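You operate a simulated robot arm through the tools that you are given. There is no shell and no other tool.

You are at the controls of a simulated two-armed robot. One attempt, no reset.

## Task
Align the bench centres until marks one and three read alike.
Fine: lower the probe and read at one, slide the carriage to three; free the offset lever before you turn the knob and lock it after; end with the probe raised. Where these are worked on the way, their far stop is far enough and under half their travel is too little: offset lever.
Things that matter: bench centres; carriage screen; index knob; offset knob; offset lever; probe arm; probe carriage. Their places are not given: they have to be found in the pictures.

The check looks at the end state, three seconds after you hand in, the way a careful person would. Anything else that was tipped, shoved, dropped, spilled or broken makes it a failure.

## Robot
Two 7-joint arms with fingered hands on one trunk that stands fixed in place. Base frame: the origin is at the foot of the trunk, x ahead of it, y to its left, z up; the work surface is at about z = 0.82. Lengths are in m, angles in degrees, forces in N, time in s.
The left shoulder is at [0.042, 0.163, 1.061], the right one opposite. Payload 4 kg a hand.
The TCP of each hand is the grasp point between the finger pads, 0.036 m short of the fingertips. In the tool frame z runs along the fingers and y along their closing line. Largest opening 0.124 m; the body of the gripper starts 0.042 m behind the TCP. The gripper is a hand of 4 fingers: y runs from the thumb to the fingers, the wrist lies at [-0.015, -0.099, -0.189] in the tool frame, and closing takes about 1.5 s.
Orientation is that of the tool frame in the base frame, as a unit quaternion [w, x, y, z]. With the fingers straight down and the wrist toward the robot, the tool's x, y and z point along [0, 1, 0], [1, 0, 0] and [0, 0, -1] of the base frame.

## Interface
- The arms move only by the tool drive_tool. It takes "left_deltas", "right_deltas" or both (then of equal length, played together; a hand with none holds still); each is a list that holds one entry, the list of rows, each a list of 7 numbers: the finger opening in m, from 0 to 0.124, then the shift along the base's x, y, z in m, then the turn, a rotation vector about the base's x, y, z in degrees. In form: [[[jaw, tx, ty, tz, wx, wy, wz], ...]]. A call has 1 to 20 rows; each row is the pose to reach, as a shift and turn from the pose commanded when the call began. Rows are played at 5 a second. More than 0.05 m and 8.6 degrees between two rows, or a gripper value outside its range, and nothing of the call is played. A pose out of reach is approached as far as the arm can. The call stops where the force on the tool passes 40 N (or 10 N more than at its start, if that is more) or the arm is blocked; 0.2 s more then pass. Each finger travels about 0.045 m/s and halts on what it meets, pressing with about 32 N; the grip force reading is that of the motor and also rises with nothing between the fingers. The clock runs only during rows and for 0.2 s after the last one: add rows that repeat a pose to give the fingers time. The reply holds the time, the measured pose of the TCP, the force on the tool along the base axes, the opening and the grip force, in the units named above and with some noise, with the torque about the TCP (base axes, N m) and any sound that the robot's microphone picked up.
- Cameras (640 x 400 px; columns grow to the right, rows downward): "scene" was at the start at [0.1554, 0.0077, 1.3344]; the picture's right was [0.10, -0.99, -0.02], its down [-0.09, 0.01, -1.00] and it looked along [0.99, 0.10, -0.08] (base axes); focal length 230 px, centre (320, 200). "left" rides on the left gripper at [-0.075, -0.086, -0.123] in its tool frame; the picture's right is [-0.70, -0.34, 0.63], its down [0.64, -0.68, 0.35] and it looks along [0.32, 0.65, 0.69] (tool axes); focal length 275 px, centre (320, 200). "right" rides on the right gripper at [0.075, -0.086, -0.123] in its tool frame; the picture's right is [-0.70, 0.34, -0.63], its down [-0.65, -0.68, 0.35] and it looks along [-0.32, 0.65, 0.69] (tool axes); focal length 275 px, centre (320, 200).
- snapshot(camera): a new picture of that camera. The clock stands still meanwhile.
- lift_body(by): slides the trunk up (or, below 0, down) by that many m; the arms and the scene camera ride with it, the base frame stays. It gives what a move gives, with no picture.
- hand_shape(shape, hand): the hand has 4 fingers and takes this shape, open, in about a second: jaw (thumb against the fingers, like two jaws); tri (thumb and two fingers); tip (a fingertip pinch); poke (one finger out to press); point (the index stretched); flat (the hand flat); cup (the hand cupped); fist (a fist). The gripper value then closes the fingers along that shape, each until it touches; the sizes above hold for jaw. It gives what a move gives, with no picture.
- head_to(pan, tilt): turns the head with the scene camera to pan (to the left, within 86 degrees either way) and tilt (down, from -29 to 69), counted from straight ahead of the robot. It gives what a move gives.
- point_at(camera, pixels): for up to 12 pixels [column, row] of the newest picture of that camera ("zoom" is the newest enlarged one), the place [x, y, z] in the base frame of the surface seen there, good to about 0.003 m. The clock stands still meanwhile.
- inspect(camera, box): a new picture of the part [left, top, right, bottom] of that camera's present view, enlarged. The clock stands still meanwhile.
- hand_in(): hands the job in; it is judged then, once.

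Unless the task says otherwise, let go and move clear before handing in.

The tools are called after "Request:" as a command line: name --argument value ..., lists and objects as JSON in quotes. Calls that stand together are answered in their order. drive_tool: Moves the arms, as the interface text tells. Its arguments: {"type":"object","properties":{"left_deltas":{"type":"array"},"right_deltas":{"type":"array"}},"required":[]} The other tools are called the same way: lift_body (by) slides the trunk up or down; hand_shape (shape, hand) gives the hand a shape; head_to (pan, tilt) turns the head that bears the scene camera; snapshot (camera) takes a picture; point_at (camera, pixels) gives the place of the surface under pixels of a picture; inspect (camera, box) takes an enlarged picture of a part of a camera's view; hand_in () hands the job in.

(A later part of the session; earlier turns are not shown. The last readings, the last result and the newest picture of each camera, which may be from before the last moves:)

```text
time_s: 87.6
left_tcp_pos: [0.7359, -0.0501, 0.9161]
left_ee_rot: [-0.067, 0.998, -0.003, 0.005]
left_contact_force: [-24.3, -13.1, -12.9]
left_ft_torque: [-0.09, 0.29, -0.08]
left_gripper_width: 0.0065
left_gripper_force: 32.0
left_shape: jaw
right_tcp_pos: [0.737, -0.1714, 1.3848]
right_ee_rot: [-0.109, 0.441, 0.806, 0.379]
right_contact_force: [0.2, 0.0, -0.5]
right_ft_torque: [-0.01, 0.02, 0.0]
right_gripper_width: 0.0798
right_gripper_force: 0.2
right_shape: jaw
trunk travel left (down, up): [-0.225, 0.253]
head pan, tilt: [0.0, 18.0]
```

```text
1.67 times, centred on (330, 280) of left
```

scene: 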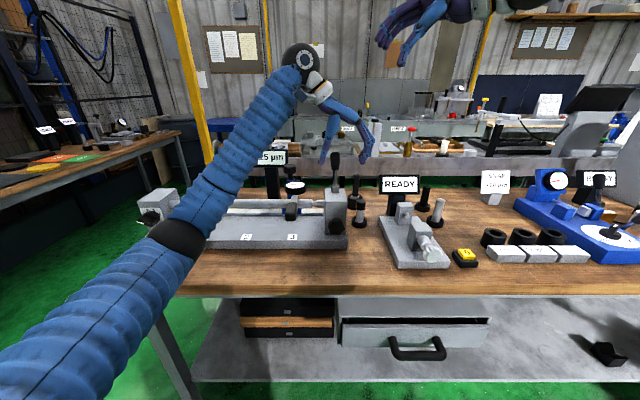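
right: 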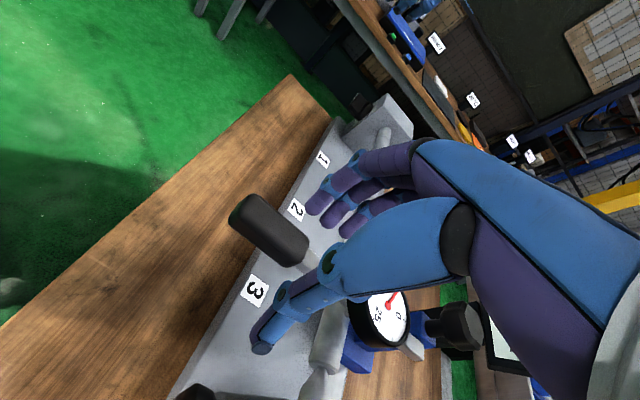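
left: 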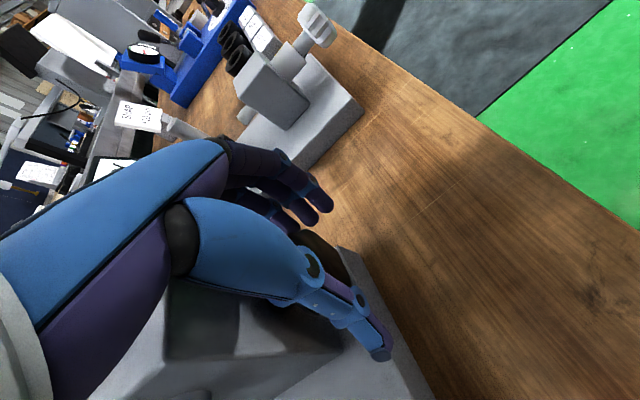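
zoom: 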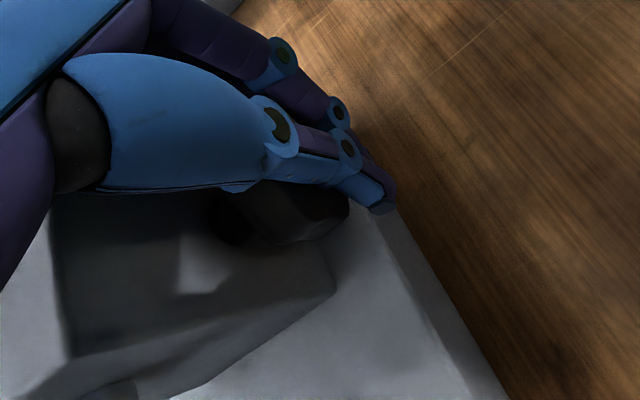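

The fingers slipped to the front of the knob (−24 N in x). I reopen, move 1 cm deeper in x, and regrip.

Request:
drive_tool --left_deltas '[[[0.05, -0.005, 0, 0, -2, 0, 0], [0.07, -0.008, 0, 0, -4, 0, 0], [0.09, -0.008, 0, 0, -6, 0, 0], [0.09, -0.008, 0, 0, -8, 0, 0], [0.09, -0.008, 0, 0, -8, 0, 0], [0.09, 0.0, 0, 0, -8, 0, 0], [0.09, 0.006, -0.001, 0, -8, 0, 0], [0.09, 0.012, -0.001, 0, -8, 0, 0], [0.09, 0.012, -0.001, 0, -8, 0, 0]]]'

Request:
inspect --camera "scene" --box '[230, 120, 410, 260]'

Request:
inspect --camera "left" --box '[200, 160, 460, 400]'

```text
time_s: 89.6
left_tcp_pos: [0.7466, -0.0507, 0.9166]
left_ee_rot: [0.003, 1.0, -0.003, 0.004]
left_contact_force: [-19.3, -4.0, -0.6]
left_ft_torque: [0.22, -1.24, -0.78]
left_gripper_width: 0.0899
left_gripper_force: 0.1
left_shape: jaw
right_tcp_pos: [0.7362, -0.1717, 1.3855]
right_ee_rot: [-0.108, 0.442, 0.806, 0.379]
right_contact_force: [0.4, 0.2, 0.2]
right_ft_torque: [0.02, -0.03, -0.01]
right_gripper_width: 0.0801
right_gripper_force: 0.0
right_shape: jaw
trunk travel left (down, up): [-0.225, 0.253]
head pan, tilt: [0.0, 18.0]
```

```text
2.86 times, centred on (320, 190) of scene
```

zoom: 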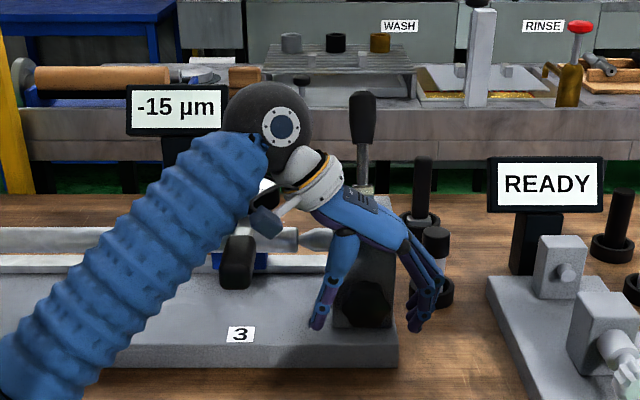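

```text
1.67 times, centred on (330, 280) of left
```

zoom: 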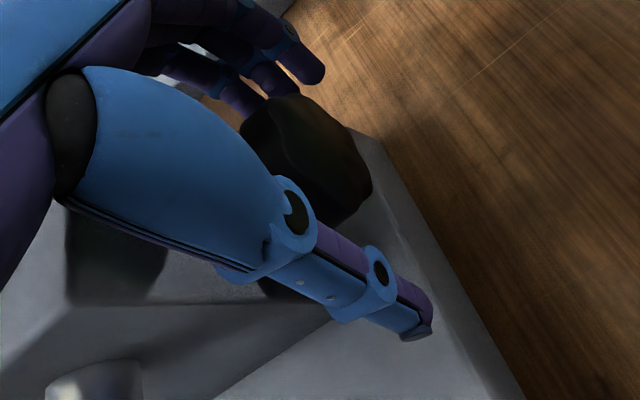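

The fingers' knuckles touch the tailstock's upper edge (−19 N in x at z≈0.98). I pitch the hand back by 10° about y for clearance, then close on the knob.

Request:
drive_tool --left_deltas '[[[0.09, -0.004, 0, 0, 0, -5, 0], [0.09, -0.004, -0.001, 0, 0, -10, 0], [0.09, -0.002, -0.001, 0, 0, -12, 0], [0.09, -0.002, -0.001, 0, 0, -12, 0]]]'

Request:
inspect --camera "left" --box '[200, 160, 460, 400]'

```text
time_s: 90.6
left_tcp_pos: [0.7475, -0.0498, 0.9145]
left_ee_rot: [0.003, 0.994, -0.001, 0.109]
left_contact_force: [0.0, 0.7, 0.3]
left_ft_torque: [0.01, 0.0, 0.05]
left_gripper_width: 0.0898
left_gripper_force: 0.1
left_shape: jaw
right_tcp_pos: [0.7366, -0.1727, 1.3843]
right_ee_rot: [-0.108, 0.441, 0.807, 0.378]
right_contact_force: [0.4, 0.3, -0.2]
right_ft_torque: [0.03, 0.01, -0.01]
right_gripper_width: 0.0798
right_gripper_force: 0.0
right_shape: jaw
trunk travel left (down, up): [-0.225, 0.253]
head pan, tilt: [0.0, 18.0]
```

```text
1.67 times, centred on (330, 280) of left
```

zoom: 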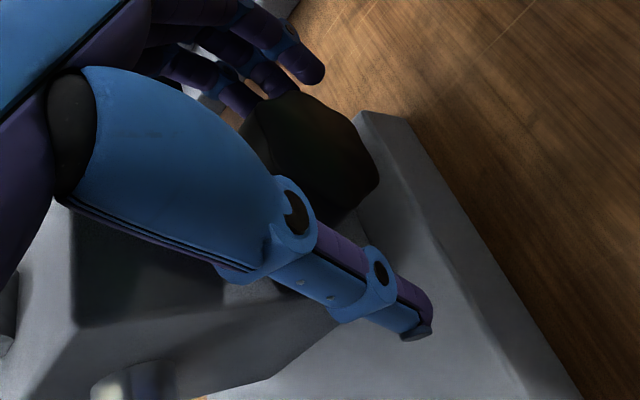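

No contact now. I close on the knob in steps.

Request:
drive_tool --left_deltas '[[[0.075, 0.001, -0.001, 0, 0, 0, 0], [0.065, 0.001, -0.001, 0, 0, 0, 0], [0.055, 0.001, -0.001, 0, 0, 0, 0], [0.048, 0.001, -0.001, 0, 0, 0, 0], [0.042, 0.001, -0.001, 0, 0, 0, 0], [0.042, 0.001, -0.001, 0, 0, 0, 0], [0.042, 0.001, -0.001, 0, 0, 0, 0]]]'

Request:
inspect --camera "scene" --box '[230, 120, 410, 260]'

Request:
inspect --camera "left" --box '[200, 160, 460, 400]'

```text
time_s: 92.2
left_tcp_pos: [0.7489, -0.0497, 0.9158]
left_ee_rot: [0.003, 0.994, 0.0, 0.109]
left_contact_force: [-2.8, 20.2, 4.2]
left_ft_torque: [0.0, -0.03, -0.32]
left_gripper_width: 0.0613
left_gripper_force: 0.1
left_shape: jaw
right_tcp_pos: [0.7371, -0.1701, 1.3858]
right_ee_rot: [-0.108, 0.442, 0.807, 0.377]
right_contact_force: [-0.4, 0.3, 0.1]
right_ft_torque: [-0.01, 0.03, -0.02]
right_gripper_width: 0.0801
right_gripper_force: 0.0
right_shape: jaw
trunk travel left (down, up): [-0.225, 0.253]
head pan, tilt: [0.0, 18.0]
```

```text
2.86 times, centred on (320, 190) of scene
```

zoom: 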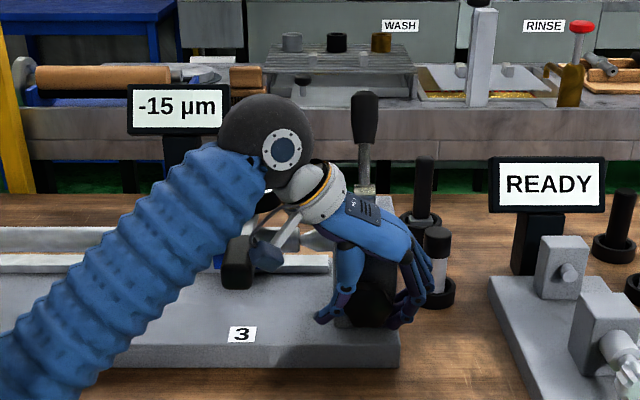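

```text
1.67 times, centred on (330, 280) of left
```

zoom: 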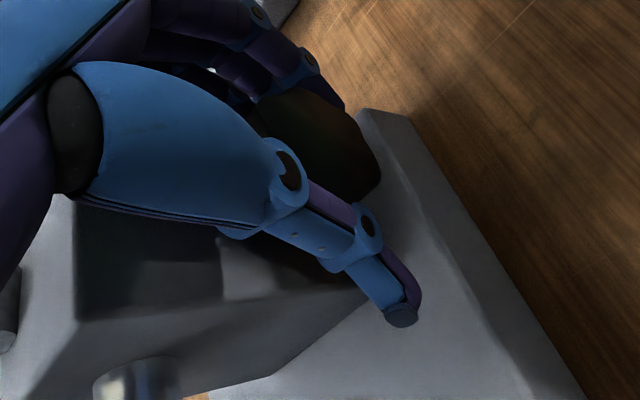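

The thumb touches first again (+20 N), so I shift 7 mm to +y while closing further.

Request:
drive_tool --left_deltas '[[[0.05, 0, 0.003, 0, 0, 0, 0], [0.045, 0, 0.006, 0, 0, 0, 0], [0.042, 0, 0.008, 0, 0, 0, 0], [0.04, 0, 0.008, 0, 0, 0, 0], [0.04, 0, 0.008, 0, 0, 0, 0]]]'

Request:
inspect --camera "left" --box '[200, 160, 460, 400]'

```text
time_s: 93.4
left_tcp_pos: [0.7482, -0.0448, 0.9157]
left_ee_rot: [0.003, 0.994, -0.001, 0.109]
left_contact_force: [0.2, -0.1, 1.3]
left_ft_torque: [0.0, 0.01, 0.02]
left_gripper_width: 0.0505
left_gripper_force: 0.1
left_shape: jaw
right_tcp_pos: [0.7371, -0.1716, 1.3839]
right_ee_rot: [-0.109, 0.442, 0.806, 0.379]
right_contact_force: [-0.3, 0.6, 0.4]
right_ft_torque: [-0.01, -0.03, 0.0]
right_gripper_width: 0.08
right_gripper_force: 0.1
right_shape: jaw
trunk travel left (down, up): [-0.225, 0.253]
head pan, tilt: [0.0, 18.0]
```

```text
1.67 times, centred on (330, 280) of left
```

zoom: 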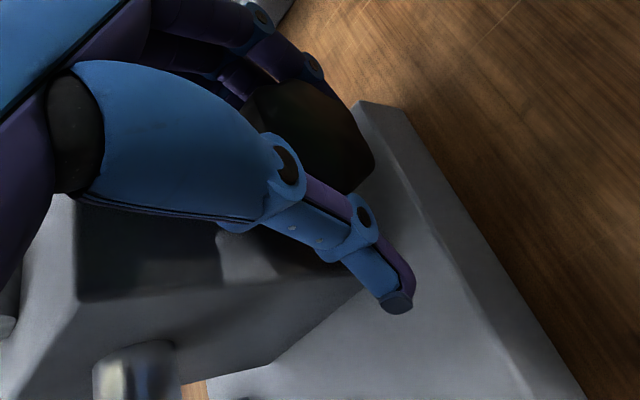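

Balanced with near-zero force at width 0.050. I keep closing in small increments.

Request:
drive_tool --left_deltas '[[[0.038, 0, 0, 0, 0, 0, 0], [0.036, 0, 0, 0, 0, 0, 0], [0.034, 0, 0, 0, 0, 0, 0], [0.032, 0, 0, 0, 0, 0, 0]]]'

Request:
inspect --camera "left" --box '[200, 160, 460, 400]'

Request:
inspect --camera "scene" --box '[230, 120, 410, 260]'

```text
time_s: 94.4
left_tcp_pos: [0.7485, -0.0427, 0.9166]
left_ee_rot: [0.003, 0.994, 0.0, 0.107]
left_contact_force: [-1.0, 16.9, -4.3]
left_ft_torque: [0.03, 0.0, -0.19]
left_gripper_width: 0.0584
left_gripper_force: 31.7
left_shape: jaw
right_tcp_pos: [0.7368, -0.1695, 1.3833]
right_ee_rot: [-0.109, 0.441, 0.807, 0.378]
right_contact_force: [-1.1, 0.3, 0.2]
right_ft_torque: [0.0, 0.0, 0.01]
right_gripper_width: 0.0798
right_gripper_force: 0.2
right_shape: jaw
trunk travel left (down, up): [-0.225, 0.253]
head pan, tilt: [0.0, 18.0]
```

```text
1.67 times, centred on (330, 280) of left
```

zoom: 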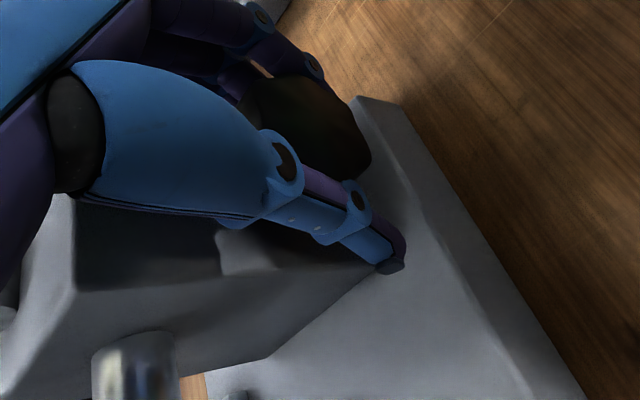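

```text
2.86 times, centred on (320, 190) of scene
```

zoom: 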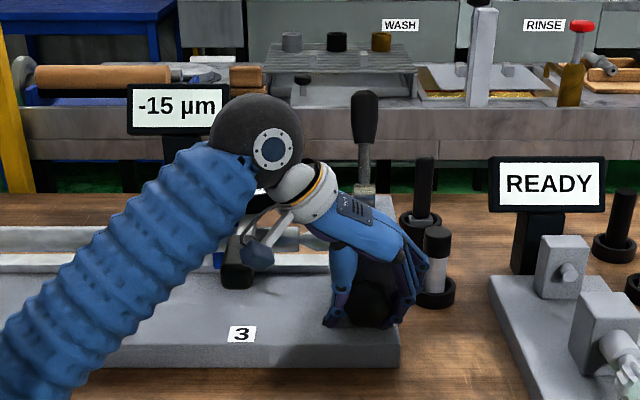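

The grip is now firm (31.7 N at 0.058). I roll +12° about x and read the screen.

Request:
drive_tool --left_deltas '[[[0.032, 0, 0, 0, 3, 0, 0], [0.032, 0, 0, 0, 6, 0, 0], [0.032, 0, 0, 0, 9, 0, 0], [0.032, 0, 0, 0, 12, 0, 0], [0.032, 0, 0, 0, 12, 0, 0]]]'

Request:
inspect --camera "scene" --box '[230, 120, 410, 260]'

Request:
inspect --camera "left" --box '[200, 160, 460, 400]'

```text
time_s: 95.6
left_tcp_pos: [0.7485, -0.0436, 0.9167]
left_ee_rot: [-0.1, 0.989, -0.013, 0.109]
left_contact_force: [3.0, 11.1, 10.0]
left_ft_torque: [-0.32, -0.2, -0.27]
left_gripper_width: 0.0584
left_gripper_force: 31.7
left_shape: jaw
right_tcp_pos: [0.7367, -0.1701, 1.3853]
right_ee_rot: [-0.108, 0.442, 0.806, 0.378]
right_contact_force: [0.4, 0.0, -0.6]
right_ft_torque: [0.01, 0.0, 0.02]
right_gripper_width: 0.08
right_gripper_force: 0.2
right_shape: jaw
trunk travel left (down, up): [-0.225, 0.253]
head pan, tilt: [0.0, 18.0]
```

```text
2.86 times, centred on (320, 190) of scene
```

zoom: 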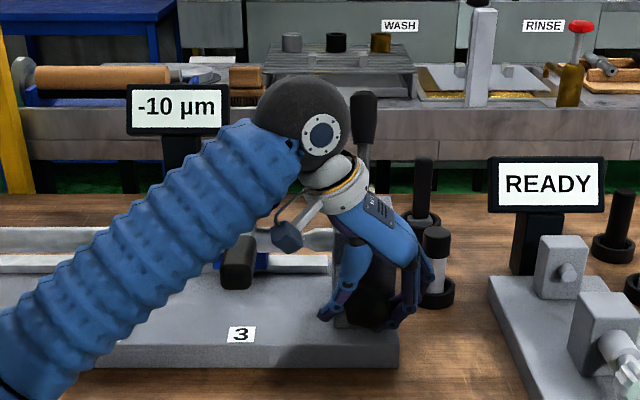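

```text
1.67 times, centred on (330, 280) of left
```

zoom: 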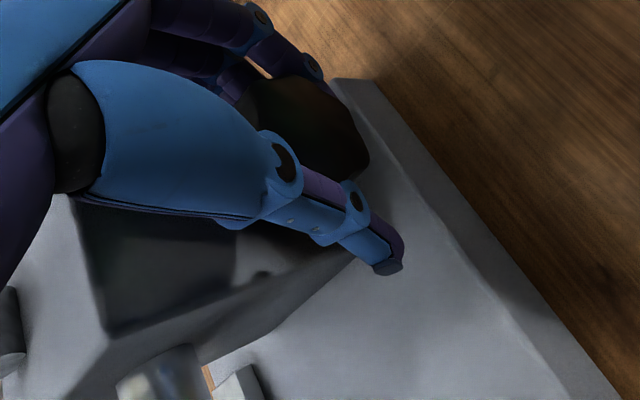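

It went from −15 to −10 µm for 12° of roll, so the direction is right. I continue another 14°.

Request:
drive_tool --left_deltas '[[[0.032, 0, 0, 0, 4, 0, 0], [0.032, 0, 0, 0, 8, 0, 0], [0.032, 0, 0, 0, 12, 0, 0], [0.032, 0, 0, 0, 14, 0, 0], [0.032, 0, 0, 0, 14, 0, 0]]]'

Request:
inspect --camera "scene" --box '[230, 120, 410, 260]'

Request:
inspect --camera "scene" --box '[270, 160, 320, 200]'

```text
time_s: 96.8
left_tcp_pos: [0.7484, -0.0434, 0.9171]
left_ee_rot: [-0.221, 0.969, -0.025, 0.106]
left_contact_force: [2.7, -2.2, 25.4]
left_ft_torque: [-0.64, -0.16, -0.35]
left_gripper_width: 0.0591
left_gripper_force: 32.3
left_shape: jaw
right_tcp_pos: [0.7364, -0.1708, 1.3846]
right_ee_rot: [-0.107, 0.441, 0.806, 0.379]
right_contact_force: [0.1, -0.4, 0.1]
right_ft_torque: [0.03, 0.01, -0.01]
right_gripper_width: 0.0801
right_gripper_force: 0.1
right_shape: jaw
trunk travel left (down, up): [-0.225, 0.253]
head pan, tilt: [0.0, 18.0]
```

```text
2.86 times, centred on (320, 190) of scene
```

zoom: 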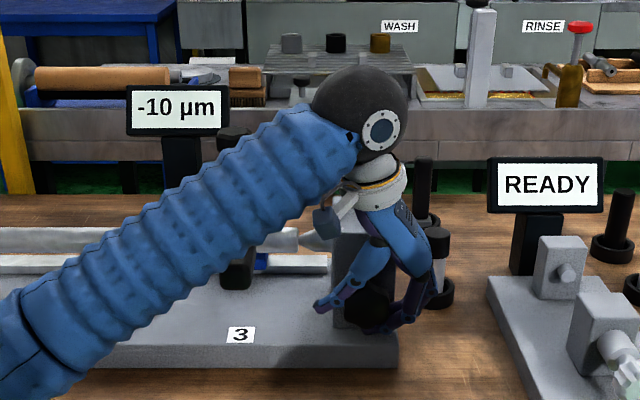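

```text
10.00 times, centred on (295, 180) of scene
```

zoom: 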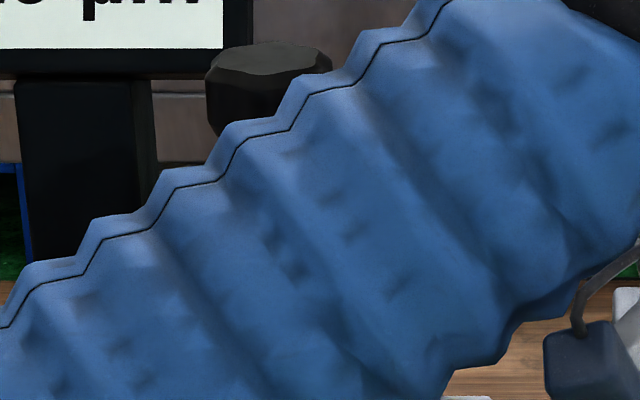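

Still −10 µm with the upward force building (25 N). I roll further with the hand eased up a few mm.

Request:
drive_tool --left_deltas '[[[0.03, 0, 0, 0.002, 3, 0, 0], [0.03, 0, 0, 0.003, 6, 0, 0], [0.03, 0, 0, 0.003, 9, 0, 0], [0.03, 0, 0, 0.003, 12, 0, 0], [0.03, 0, 0, 0.003, 12, 0, 0]]]'

Request:
inspect --camera "scene" --box '[230, 120, 410, 260]'

Request:
snapshot --camera "left"

```text
time_s: 98.0
left_tcp_pos: [0.7474, -0.0445, 0.9196]
left_ee_rot: [-0.321, 0.941, -0.036, 0.103]
left_contact_force: [2.9, -8.8, 17.3]
left_ft_torque: [-0.86, -0.08, -0.43]
left_gripper_width: 0.0597
left_gripper_force: 31.5
left_shape: jaw
right_tcp_pos: [0.7363, -0.1721, 1.3857]
right_ee_rot: [-0.108, 0.441, 0.807, 0.379]
right_contact_force: [-0.1, -0.3, 0.2]
right_ft_torque: [0.04, -0.01, 0.0]
right_gripper_width: 0.0802
right_gripper_force: 0.0
right_shape: jaw
trunk travel left (down, up): [-0.225, 0.253]
head pan, tilt: [0.0, 18.0]
```

```text
2.86 times, centred on (320, 190) of scene
```

zoom: 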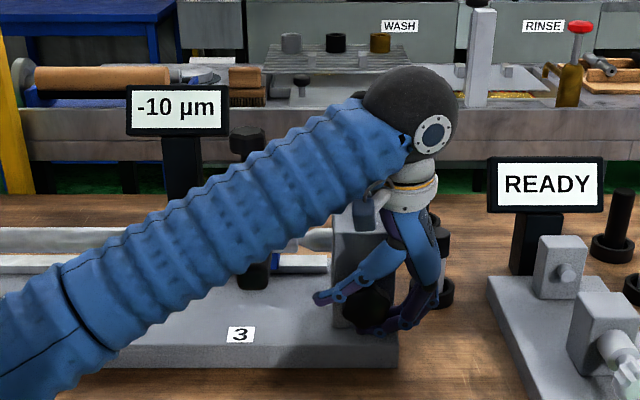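

```text
taken
```

left: 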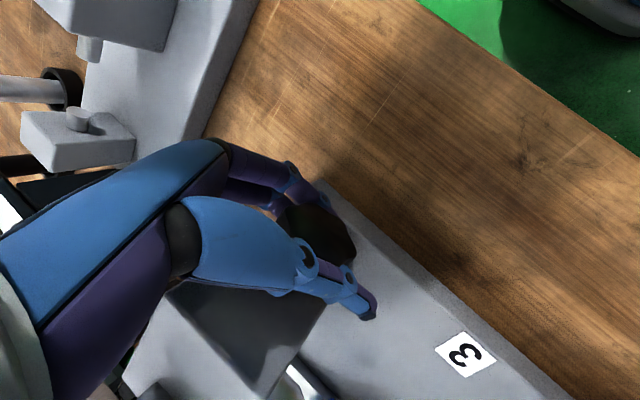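

38° of roll so far and still −10 µm; either the knob slips or the gearing is slow. I check the dial through the right camera.

Request:
snapshot --camera "right"

Request:
inspect --camera "left" --box '[220, 140, 400, 340]'

Request:
inspect --camera "scene" --box '[310, 190, 370, 250]'

```text
taken
```

right: 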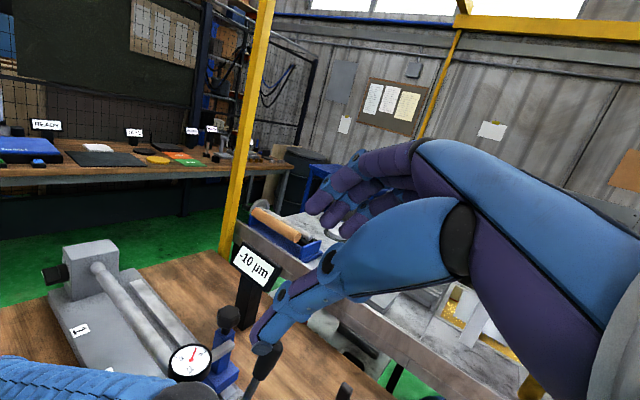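

```text
2.00 times, centred on (310, 240) of left
```

zoom: 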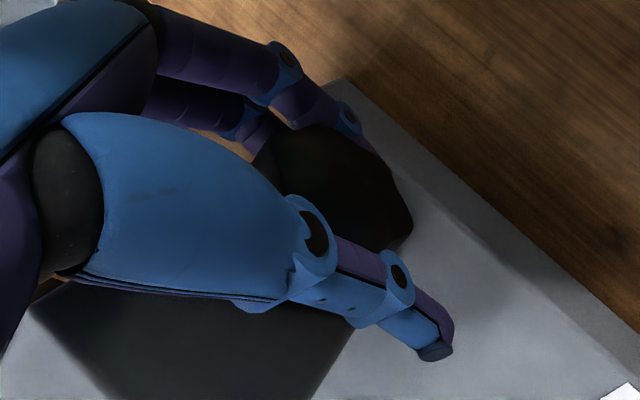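

```text
6.67 times, centred on (340, 220) of scene
```

zoom: 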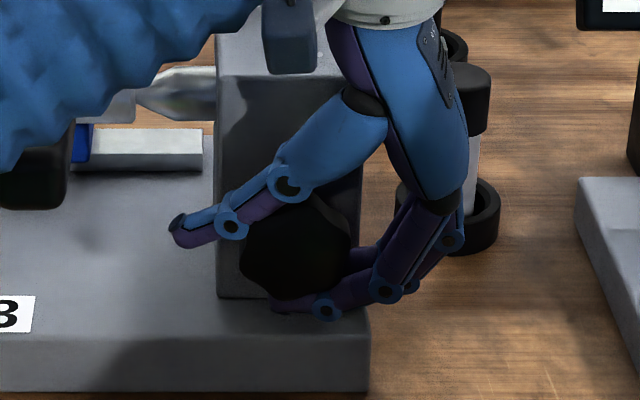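

The right camera sees both dial (190,360) and screen. I enlarge the dial.

Request:
inspect --camera "right" --box '[150, 300, 270, 400]'

```text
4.00 times, centred on (210, 350) of right
```

zoom: 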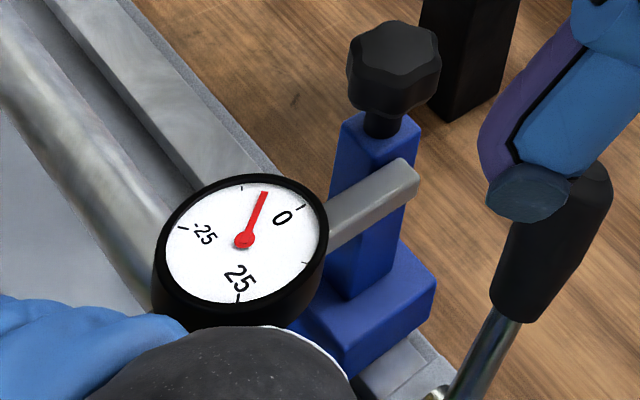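

The needle stands at about −8 (between the −12.5 tick at (243,188) and 0 at (300,207)), so it is advancing slowly. I continue rolling.

Request:
drive_tool --left_deltas '[[[0.03, 0, 0, 0.0, 4, 0, 0], [0.03, 0, 0, 0.0, 8, 0, 0], [0.03, 0, 0, 0.0, 12, 0, 0], [0.03, 0, 0, 0.0, 16, 0, 0], [0.03, 0, 0, 0.0, 20, 0, 0], [0.03, 0, 0, 0.0, 20, 0, 0]]]'

Request:
inspect --camera "right" --box '[150, 240, 290, 400]'

Request:
inspect --camera "scene" --box '[230, 120, 410, 260]'

```text
time_s: 98.8
left_tcp_pos: [0.748, -0.0462, 0.9226]
left_ee_rot: [-0.408, 0.906, -0.049, 0.103]
left_contact_force: [1.3, -12.2, 21.7]
left_ft_torque: [-3.9, -0.62, -1.69]
left_gripper_width: 0.0593
left_gripper_force: 31.9
left_shape: jaw
right_tcp_pos: [0.737, -0.1717, 1.3824]
right_ee_rot: [-0.11, 0.441, 0.806, 0.378]
right_contact_force: [0.1, 0.2, 0.3]
right_ft_torque: [-0.02, -0.01, 0.03]
right_gripper_width: 0.0801
right_gripper_force: 0.0
right_shape: jaw
trunk travel left (down, up): [-0.225, 0.253]
head pan, tilt: [0.0, 18.0]
stopped in row 4 (left hand): the force on the tool passed its limit at 43 N (the readings are from after the stop); the commanded pose is now the measured one
```

```text
2.50 times, centred on (220, 320) of right
```

zoom: 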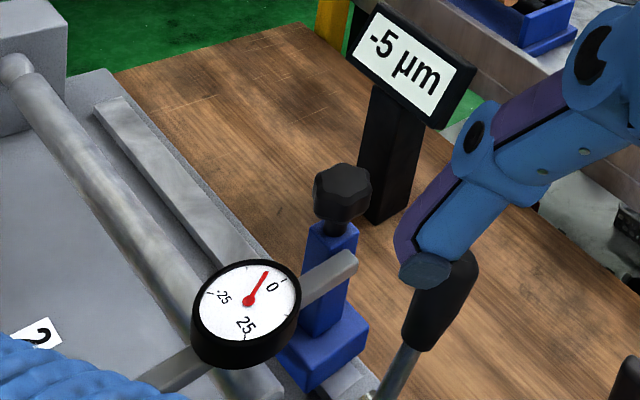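

```text
2.86 times, centred on (320, 190) of scene
```

zoom: 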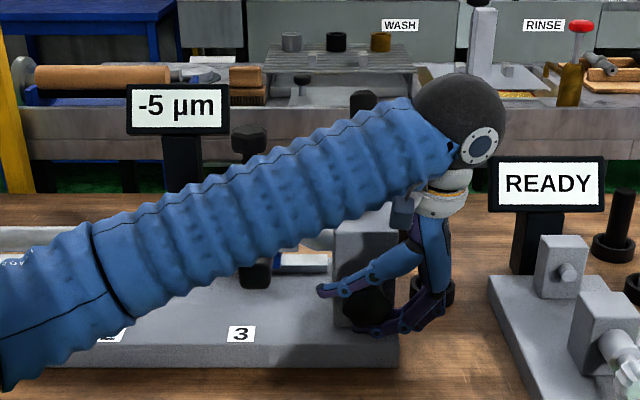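

The screen reads −5 µm now (needle about −6); the hand reached its roll range. I release carefully, unroll, and will regrip for another small turn.

Request:
drive_tool --left_deltas '[[[0.066, 0, 0.0, 0.002, 0, 0, 0], [0.074, 0, 0.0, 0.004, 0, 0, 0], [0.08, 0, 0.0, 0.004, 0, 0, 0], [0.08, 0, 0.0, 0.004, 0, 0, 0], [0.082, 0, -0.001, 0.003, -8, 0, 0], [0.084, 0, -0.002, 0.002, -16, 0, 0], [0.086, 0, -0.003, 0.0, -24, 0, 0], [0.088, 0, -0.003, -0.002, -32, 0, 0], [0.09, 0, -0.003, -0.004, -40, 0, 0], [0.09, 0, -0.003, -0.006, -48, 0, 0], [0.09, 0, -0.003, -0.006, -52, 0, 0], [0.09, 0, -0.003, -0.006, -52, 0, 0]]]'

Request:
inspect --camera "right" --box '[150, 240, 290, 400]'

Request:
inspect --camera "scene" --box '[230, 120, 410, 260]'

Request:
inspect --camera "left" --box '[200, 160, 460, 400]'

```text
time_s: 101.4
left_tcp_pos: [0.749, -0.0473, 0.9148]
left_ee_rot: [0.028, 0.993, 0.002, 0.111]
left_contact_force: [0.0, 0.2, -0.6]
left_ft_torque: [0.0, -0.01, -0.02]
left_gripper_width: 0.09
left_gripper_force: 0.1
left_shape: jaw
right_tcp_pos: [0.7381, -0.1719, 1.3849]
right_ee_rot: [-0.109, 0.441, 0.807, 0.378]
right_contact_force: [-0.9, 0.0, -0.2]
right_ft_torque: [0.0, 0.0, -0.01]
right_gripper_width: 0.0798
right_gripper_force: 0.1
right_shape: jaw
trunk travel left (down, up): [-0.225, 0.253]
head pan, tilt: [0.0, 18.0]
```

```text
2.50 times, centred on (220, 320) of right
```

zoom: 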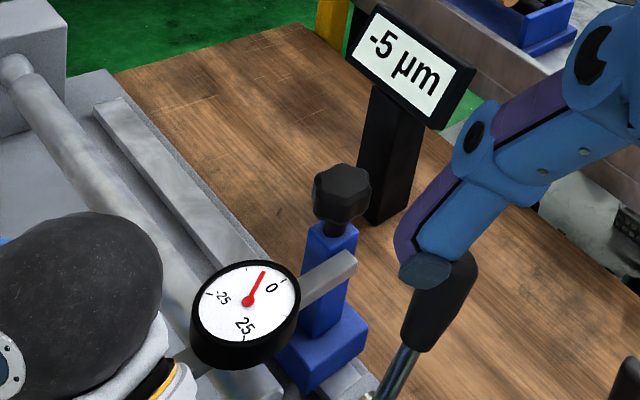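

```text
2.86 times, centred on (320, 190) of scene
```

zoom: 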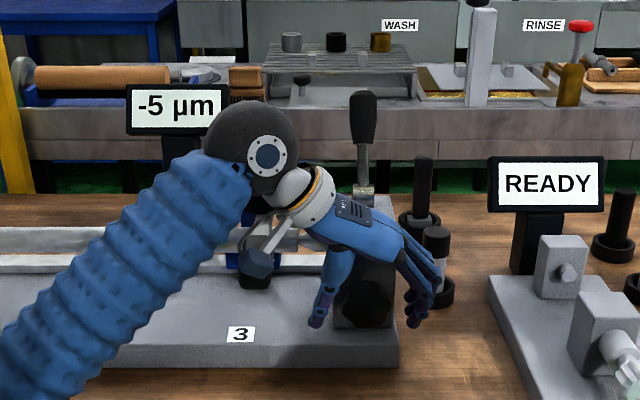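

```text
1.67 times, centred on (330, 280) of left
```

zoom: 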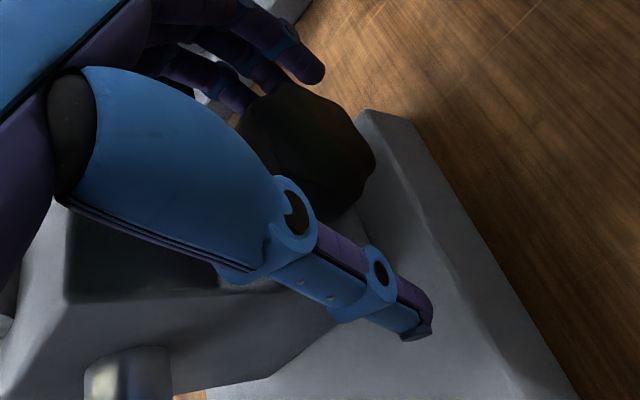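

The reading held at −5 µm through the release. I regrip the knob the same way.

Request:
drive_tool --left_deltas '[[[0.075, 0, 0.002, 0.001, 0, 0, 0], [0.065, 0, 0.004, 0.001, 0, 0, 0], [0.055, 0, 0.004, 0.001, 0, 0, 0], [0.045, 0, 0.005, 0.001, 0, 0, 0], [0.038, 0, 0.005, 0.001, 0, 0, 0], [0.032, 0, 0.005, 0.001, 0, 0, 0], [0.032, 0, 0.005, 0.001, 0, 0, 0], [0.032, 0, 0.005, 0.001, 0, 0, 0]]]'

Request:
inspect --camera "right" --box '[150, 240, 290, 400]'

Request:
inspect --camera "left" --box '[200, 160, 460, 400]'

```text
time_s: 103.2
left_tcp_pos: [0.7488, -0.0409, 0.9143]
left_ee_rot: [0.027, 0.993, 0.003, 0.111]
left_contact_force: [-0.6, 9.8, -3.3]
left_ft_torque: [0.02, -0.01, -0.29]
left_gripper_width: 0.0583
left_gripper_force: 31.8
left_shape: jaw
right_tcp_pos: [0.7378, -0.1701, 1.3844]
right_ee_rot: [-0.109, 0.441, 0.806, 0.379]
right_contact_force: [-0.3, 0.5, 1.2]
right_ft_torque: [-0.02, -0.03, -0.01]
right_gripper_width: 0.0801
right_gripper_force: 0.1
right_shape: jaw
trunk travel left (down, up): [-0.225, 0.253]
head pan, tilt: [0.0, 18.0]
```

```text
2.50 times, centred on (220, 320) of right
```

zoom: 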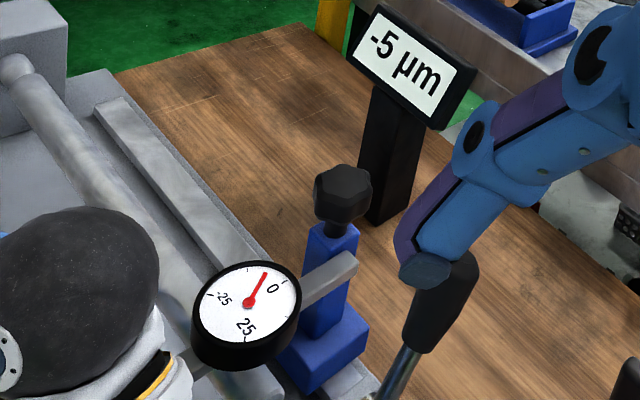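

```text
1.67 times, centred on (330, 280) of left
```

zoom: 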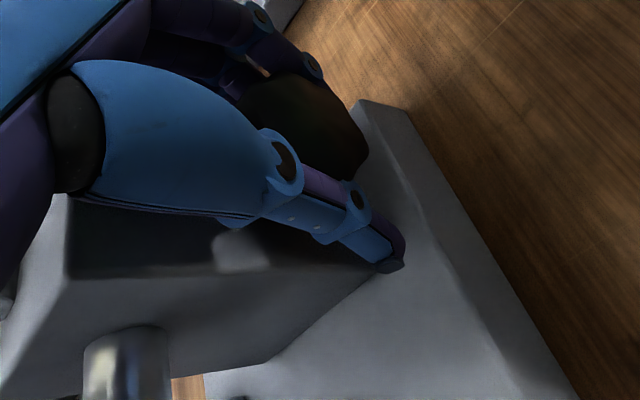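

Gripped again (31.8 N). I roll +20° and read.

Request:
drive_tool --left_deltas '[[[0.032, 0, 0, 0, 4, 0, 0], [0.032, 0, 0, 0, 8, 0, 0], [0.032, 0, 0, 0, 12, 0, 0], [0.032, 0, 0, 0.001, 16, 0, 0], [0.032, 0, 0, 0.001, 20, 0, 0], [0.032, 0, 0, 0.001, 20, 0, 0]]]'

Request:
inspect --camera "right" --box '[150, 240, 290, 400]'

Request:
inspect --camera "right" --box '[160, 310, 240, 390]'

```text
time_s: 104.6
left_tcp_pos: [0.7484, -0.0423, 0.9171]
left_ee_rot: [-0.146, 0.983, -0.018, 0.11]
left_contact_force: [0.4, 7.1, 6.1]
left_ft_torque: [-0.39, -0.12, -0.4]
left_gripper_width: 0.0585
left_gripper_force: 31.7
left_shape: jaw
right_tcp_pos: [0.7368, -0.1712, 1.3842]
right_ee_rot: [-0.109, 0.441, 0.807, 0.378]
right_contact_force: [-0.1, -0.6, -0.5]
right_ft_torque: [0.0, 0.0, -0.02]
right_gripper_width: 0.08
right_gripper_force: 0.1
right_shape: jaw
trunk travel left (down, up): [-0.225, 0.253]
head pan, tilt: [0.0, 18.0]
```

```text
2.50 times, centred on (220, 320) of right
```

zoom: 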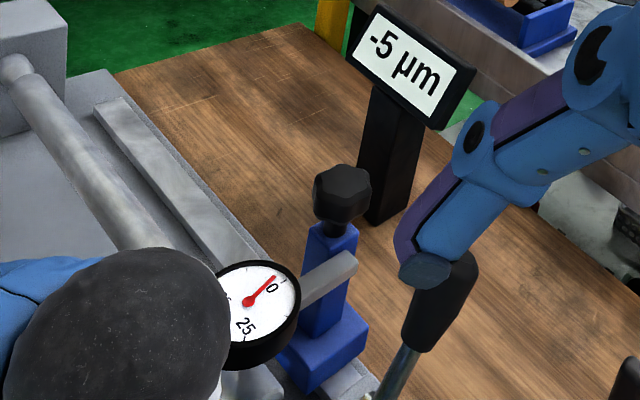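

```text
5.00 times, centred on (200, 350) of right
```

zoom: 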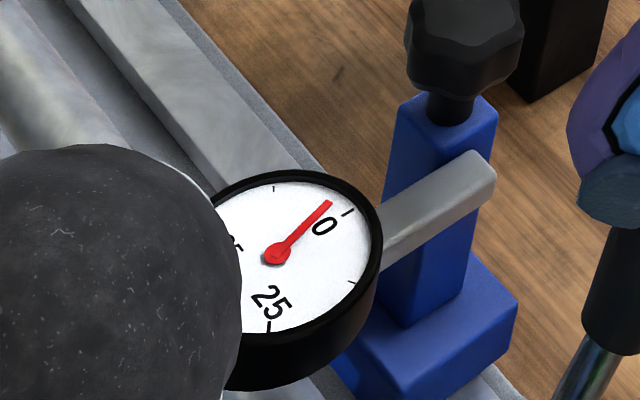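

The needle is now at about −3.5 µm by the dial ticks. I add roughly 10° more to come near −1.5, then will verify at mark one.

Request:
drive_tool --left_deltas '[[[0.032, 0, 0, 0, 3, 0, 0], [0.032, 0, 0, 0, 6, 0, 0], [0.032, 0, 0, 0.0, 9, 0, 0], [0.032, 0, 0, 0.0, 9, 0, 0]]]'

Request:
inspect --camera "right" --box '[160, 310, 240, 390]'

Request:
inspect --camera "scene" --box '[230, 120, 410, 260]'

```text
time_s: 105.6
left_tcp_pos: [0.7487, -0.0427, 0.9178]
left_ee_rot: [-0.222, 0.968, -0.027, 0.109]
left_contact_force: [-0.2, -0.5, 16.9]
left_ft_torque: [-0.68, -0.1, -0.47]
left_gripper_width: 0.0588
left_gripper_force: 32.1
left_shape: jaw
right_tcp_pos: [0.7368, -0.1727, 1.3855]
right_ee_rot: [-0.109, 0.442, 0.806, 0.378]
right_contact_force: [0.0, 0.0, -0.4]
right_ft_torque: [0.0, 0.0, 0.05]
right_gripper_width: 0.08
right_gripper_force: 0.1
right_shape: jaw
trunk travel left (down, up): [-0.225, 0.253]
head pan, tilt: [0.0, 18.0]
```

```text
5.00 times, centred on (200, 350) of right
```

zoom: 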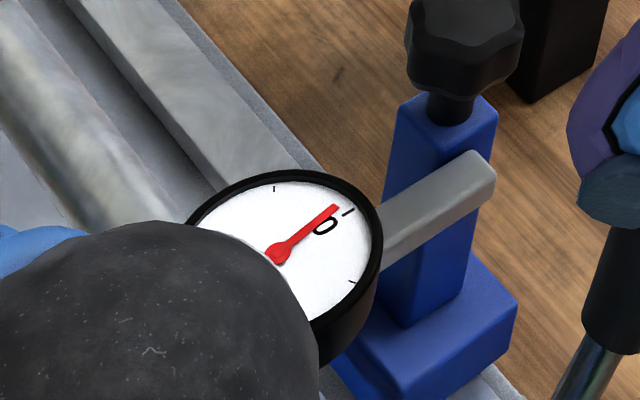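

```text
2.86 times, centred on (320, 190) of scene
```

zoom: 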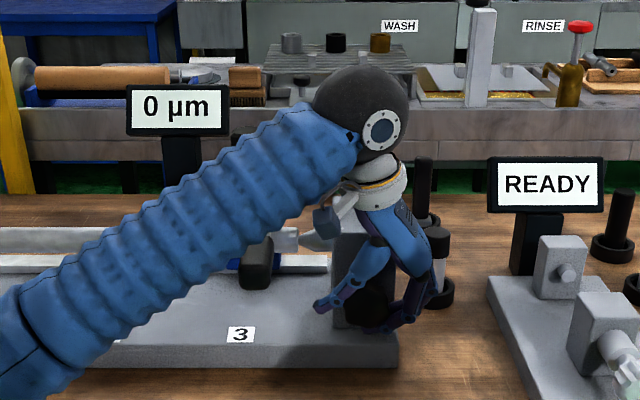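

The screen now shows 0 µm (dial about −2). I release the knob carefully, unroll and lift the left hand clear.

Request:
drive_tool --left_deltas '[[[0.066, 0, 0.0, 0.001, 0, 0, 0], [0.076, 0, 0.0, 0.002, 0, 0, 0], [0.085, 0, 0.0, 0.002, 0, 0, 0], [0.088, 0, 0.0, 0.002, 0, 0, 0], [0.09, 0, -0.001, 0.002, -8, 0, 0], [0.09, 0, -0.002, 0.001, -16, 0, 0], [0.09, 0, -0.003, 0.0, -24, 0, 0], [0.09, 0, -0.004, 0.02, -26, 0, 0], [0.09, 0, -0.004, 0.05, -26, 0, 0], [0.09, -0.01, -0.004, 0.09, -26, 6, 0], [0.09, -0.01, -0.004, 0.13, -26, 12, 0], [0.09, -0.02, -0.004, 0.17, -26, 12, 0], [0.09, -0.03, -0.004, 0.2, -26, 12, 0]]]'

Request:
snapshot --camera "scene"

Request:
inspect --camera "scene" --box '[230, 120, 410, 260]'

Request:
inspect --camera "right" --box '[160, 310, 240, 390]'

```text
time_s: 108.4
left_tcp_pos: [0.7181, -0.0479, 1.117]
left_ee_rot: [0.005, 1.0, -0.024, 0.01]
left_contact_force: [-0.3, -0.5, 0.7]
left_ft_torque: [-0.02, 0.01, -0.04]
left_gripper_width: 0.0897
left_gripper_force: 0.0
left_shape: jaw
right_tcp_pos: [0.7362, -0.1717, 1.3846]
right_ee_rot: [-0.109, 0.443, 0.806, 0.378]
right_contact_force: [-0.4, -0.7, -1.0]
right_ft_torque: [-0.05, 0.05, 0.0]
right_gripper_width: 0.08
right_gripper_force: 0.1
right_shape: jaw
trunk travel left (down, up): [-0.225, 0.253]
head pan, tilt: [0.0, 18.0]
```

```text
taken
```

scene: 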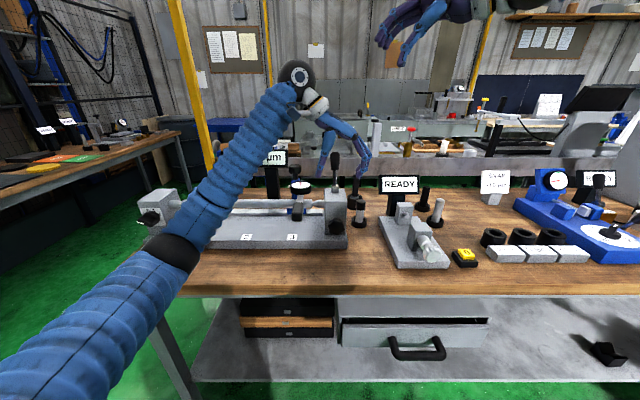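

```text
2.86 times, centred on (320, 190) of scene
```

zoom: 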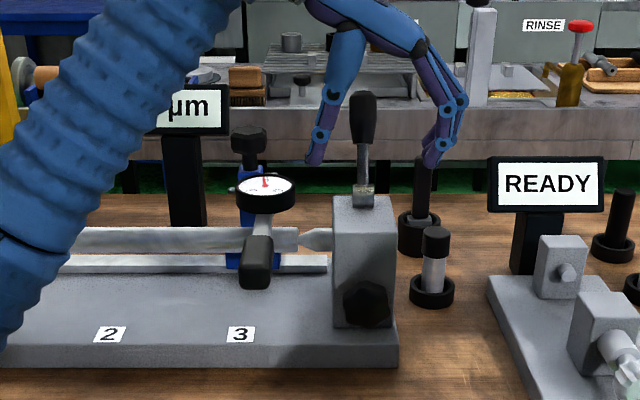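

```text
5.00 times, centred on (200, 350) of right
```

zoom: 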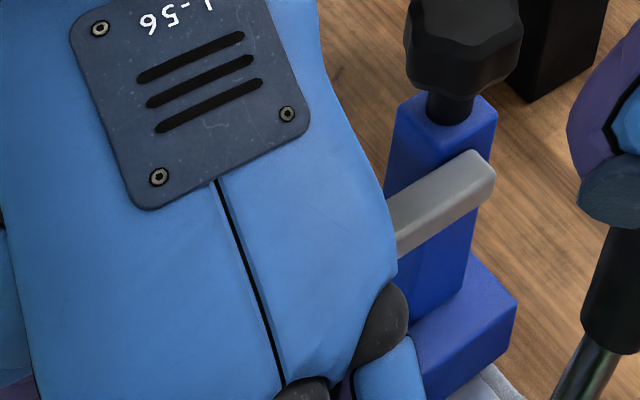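

The knob is released. I locate the probe handle before going back to it.

Request:
point_at --camera "zoom" --pixels '[[320, 200]]'

Request:
point_at --camera "scene" --pixels '[[302, 209], [299, 212], [306, 210], [301, 202], [292, 237], [300, 188]]'

Request:
inspect --camera "scene" --box '[275, 160, 335, 220]'

```text
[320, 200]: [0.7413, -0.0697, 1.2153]
```

```text
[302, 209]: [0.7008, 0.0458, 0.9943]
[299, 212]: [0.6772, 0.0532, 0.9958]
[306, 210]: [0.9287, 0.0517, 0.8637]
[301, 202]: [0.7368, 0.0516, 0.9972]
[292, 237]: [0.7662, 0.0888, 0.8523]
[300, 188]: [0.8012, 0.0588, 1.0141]
```

```text
6.67 times, centred on (305, 190) of scene
```

zoom: 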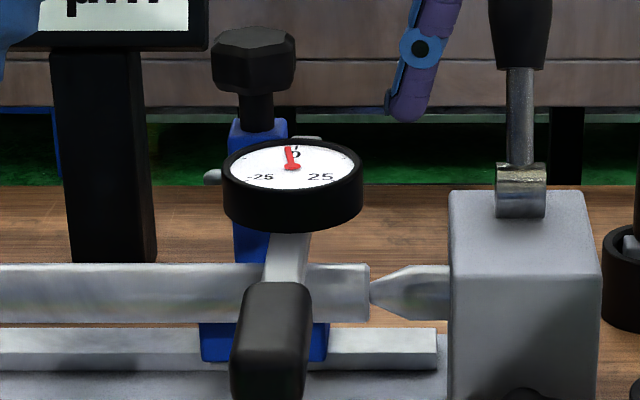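

The handle is at y≈0.05, so the carriage got nudged about 3 cm past mark 3. I straddle the handle again with the left hand.

Request:
drive_tool --left_deltas '[[[0.09, -0.005, 0.03, 0.0, 0, 0, 0], [0.09, -0.008, 0.06, 0.0, 0, 0, 0], [0.09, -0.008, 0.09, 0.0, 0, 0, 0], [0.085, -0.008, 0.1, 0.0, 0, 0, 0], [0.08, -0.008, 0.1, -0.03, 0, 0, 0], [0.08, -0.008, 0.1, -0.06, 0, 0, 0], [0.08, -0.008, 0.1, -0.09, 0, 0, 0], [0.08, -0.008, 0.1, -0.12, 0, 0, 0], [0.08, -0.008, 0.1, -0.15, 0, 0, 0], [0.06, -0.008, 0.1, -0.162, 0, 0, 0], [0.06, -0.008, 0.1, -0.162, 0, 0, 0]]]'

Request:
snapshot --camera "left"

Request:
inspect --camera "scene" --box '[230, 120, 410, 260]'

```text
time_s: 110.5
left_tcp_pos: [0.7119, 0.0573, 0.9754]
left_ee_rot: [0.007, 1.0, -0.022, 0.015]
left_contact_force: [-2.5, 21.1, 18.7]
left_ft_torque: [-0.17, 0.04, -0.07]
left_gripper_width: 0.0714
left_gripper_force: 0.0
left_shape: jaw
right_tcp_pos: [0.7381, -0.1702, 1.3844]
right_ee_rot: [-0.108, 0.442, 0.806, 0.379]
right_contact_force: [-0.7, 0.8, -0.1]
right_ft_torque: [0.0, 0.01, 0.0]
right_gripper_width: 0.0801
right_gripper_force: 0.1
right_shape: jaw
trunk travel left (down, up): [-0.225, 0.253]
head pan, tilt: [0.0, 18.0]
stopped in row 10 (left hand): the force on the tool passed its limit at 54 N (the readings are from after the stop); the commanded pose is now the measured one
```

```text
taken
```

left: 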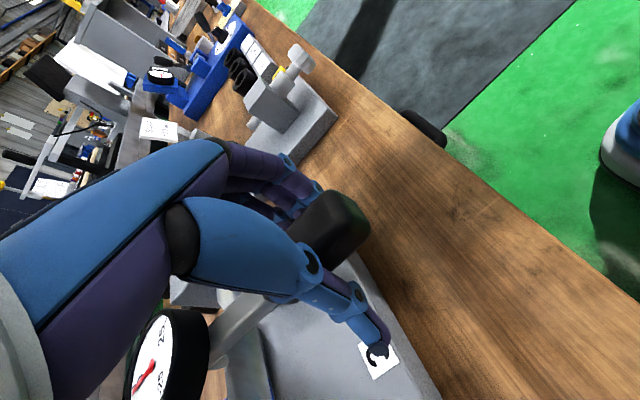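

```text
2.86 times, centred on (320, 190) of scene
```

zoom: 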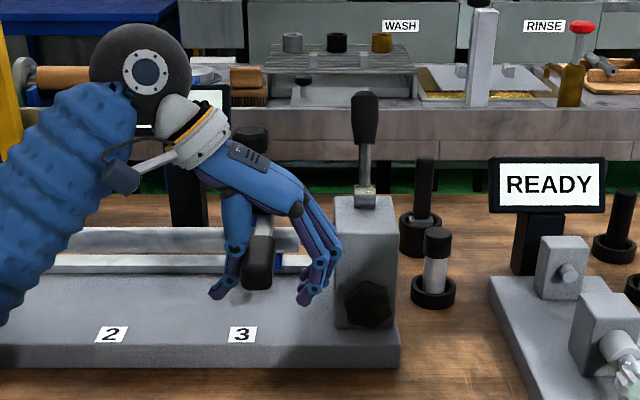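

The thumb bears on the handle (+y 21 N, +z 19 N). I back up slightly and shift to +y.

Request:
drive_tool --left_deltas '[[[0.08, 0, 0.0, 0.01, 0, 0, 0], [0.08, 0, 0.005, 0.012, 0, 0, 0], [0.08, 0, 0.01, 0.01, 0, 0, 0], [0.08, 0, 0.012, 0.0, 0, 0, 0], [0.08, 0, 0.012, -0.01, 0, 0, 0], [0.08, 0, 0.012, -0.015, 0, 0, 0]]]'

Request:
snapshot --camera "left"

Request:
inspect --camera "scene" --box '[230, 120, 410, 260]'

```text
time_s: 111.9
left_tcp_pos: [0.7129, 0.0654, 0.9585]
left_ee_rot: [0.008, 1.0, -0.023, 0.013]
left_contact_force: [-1.1, -0.1, -0.1]
left_ft_torque: [0.03, -0.02, 0.02]
left_gripper_width: 0.0801
left_gripper_force: 0.0
left_shape: jaw
right_tcp_pos: [0.7375, -0.1717, 1.3838]
right_ee_rot: [-0.108, 0.442, 0.807, 0.378]
right_contact_force: [-0.2, -0.6, 0.5]
right_ft_torque: [0.01, -0.01, -0.02]
right_gripper_width: 0.08
right_gripper_force: 0.0
right_shape: jaw
trunk travel left (down, up): [-0.225, 0.253]
head pan, tilt: [0.0, 18.0]
```

```text
taken
```

left: 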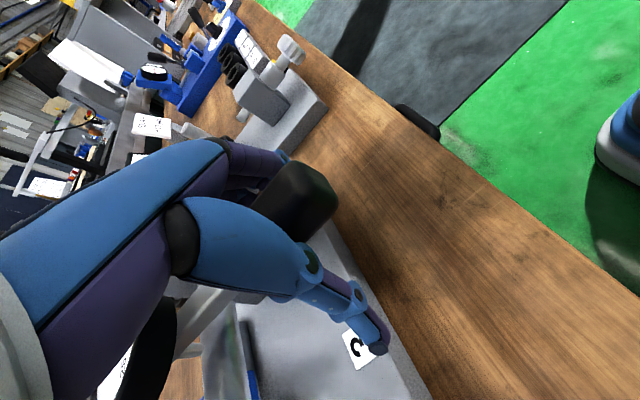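

```text
2.86 times, centred on (320, 190) of scene
```

zoom: 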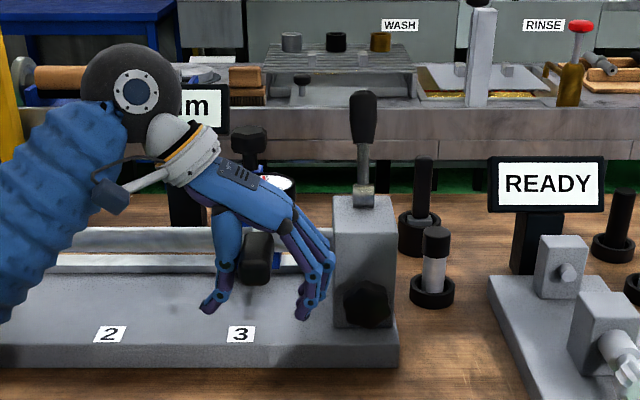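

Clean straddle now. I slide the carriage back to mark 1 to check the reading there.

Request:
drive_tool --left_deltas '[[[0.07, 0, 0.0, 0, 0, 0, 0], [0.06, 0, 0.0, 0, 0, 0, 0], [0.055, 0, 0.01, 0, 0, 0, 0], [0.055, 0, 0.025, 0, 0, 0, 0], [0.055, 0, 0.045, 0, 0, 0, 0], [0.055, 0, 0.065, 0, 0, 0, 0], [0.055, 0, 0.085, 0, 0, 0, 0], [0.055, 0, 0.105, 0, 0, 0, 0], [0.055, 0, 0.125, 0, 0, 0, 0], [0.055, 0, 0.145, 0, 0, 0, 0], [0.055, 0, 0.165, 0, 0, 0, 0], [0.055, 0, 0.185, 0, 0, 0, 0], [0.055, 0, 0.205, 0, 0, 0, 0], [0.055, 0, 0.225, 0, 0, 0, 0], [0.055, 0, 0.245, 0, 0, 0, 0], [0.055, 0, 0.265, 0, 0, 0, 0], [0.055, 0, 0.28, 0, 0, 0, 0], [0.055, 0, 0.295, 0, 0, 0, 0], [0.055, 0, 0.307, 0, 0, 0, 0], [0.055, 0, 0.315, 0, 0, 0, 0]]]'

Request:
snapshot --camera "right"

Request:
inspect --camera "scene" --box '[130, 120, 310, 260]'

```text
time_s: 116.1
left_tcp_pos: [0.7096, 0.3826, 0.9564]
left_ee_rot: [0.008, 1.0, -0.024, 0.012]
left_contact_force: [-0.4, 0.3, 0.0]
left_ft_torque: [0.01, 0.02, 0.0]
left_gripper_width: 0.0552
left_gripper_force: 0.0
left_shape: jaw
right_tcp_pos: [0.7376, -0.1718, 1.3835]
right_ee_rot: [-0.109, 0.442, 0.806, 0.378]
right_contact_force: [0.6, 0.3, 1.2]
right_ft_torque: [0.02, 0.01, 0.02]
right_gripper_width: 0.0797
right_gripper_force: 0.1
right_shape: jaw
trunk travel left (down, up): [-0.225, 0.253]
head pan, tilt: [0.0, 18.0]
```

```text
taken
```

right: 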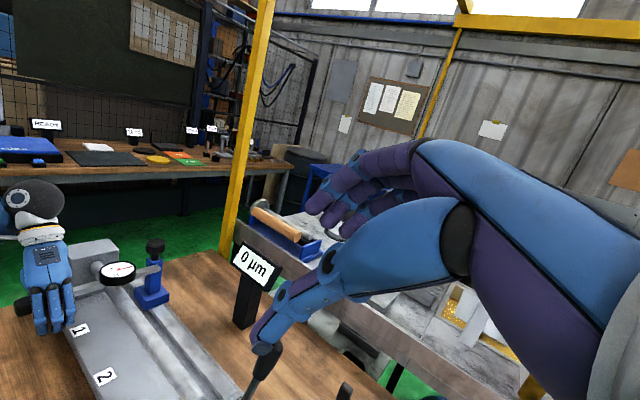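

```text
2.86 times, centred on (220, 190) of scene
```

zoom: 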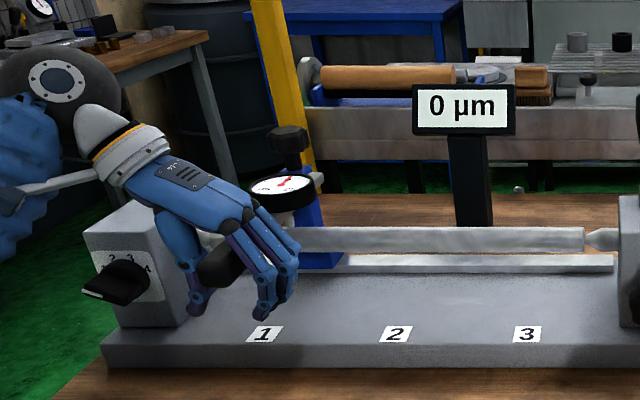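

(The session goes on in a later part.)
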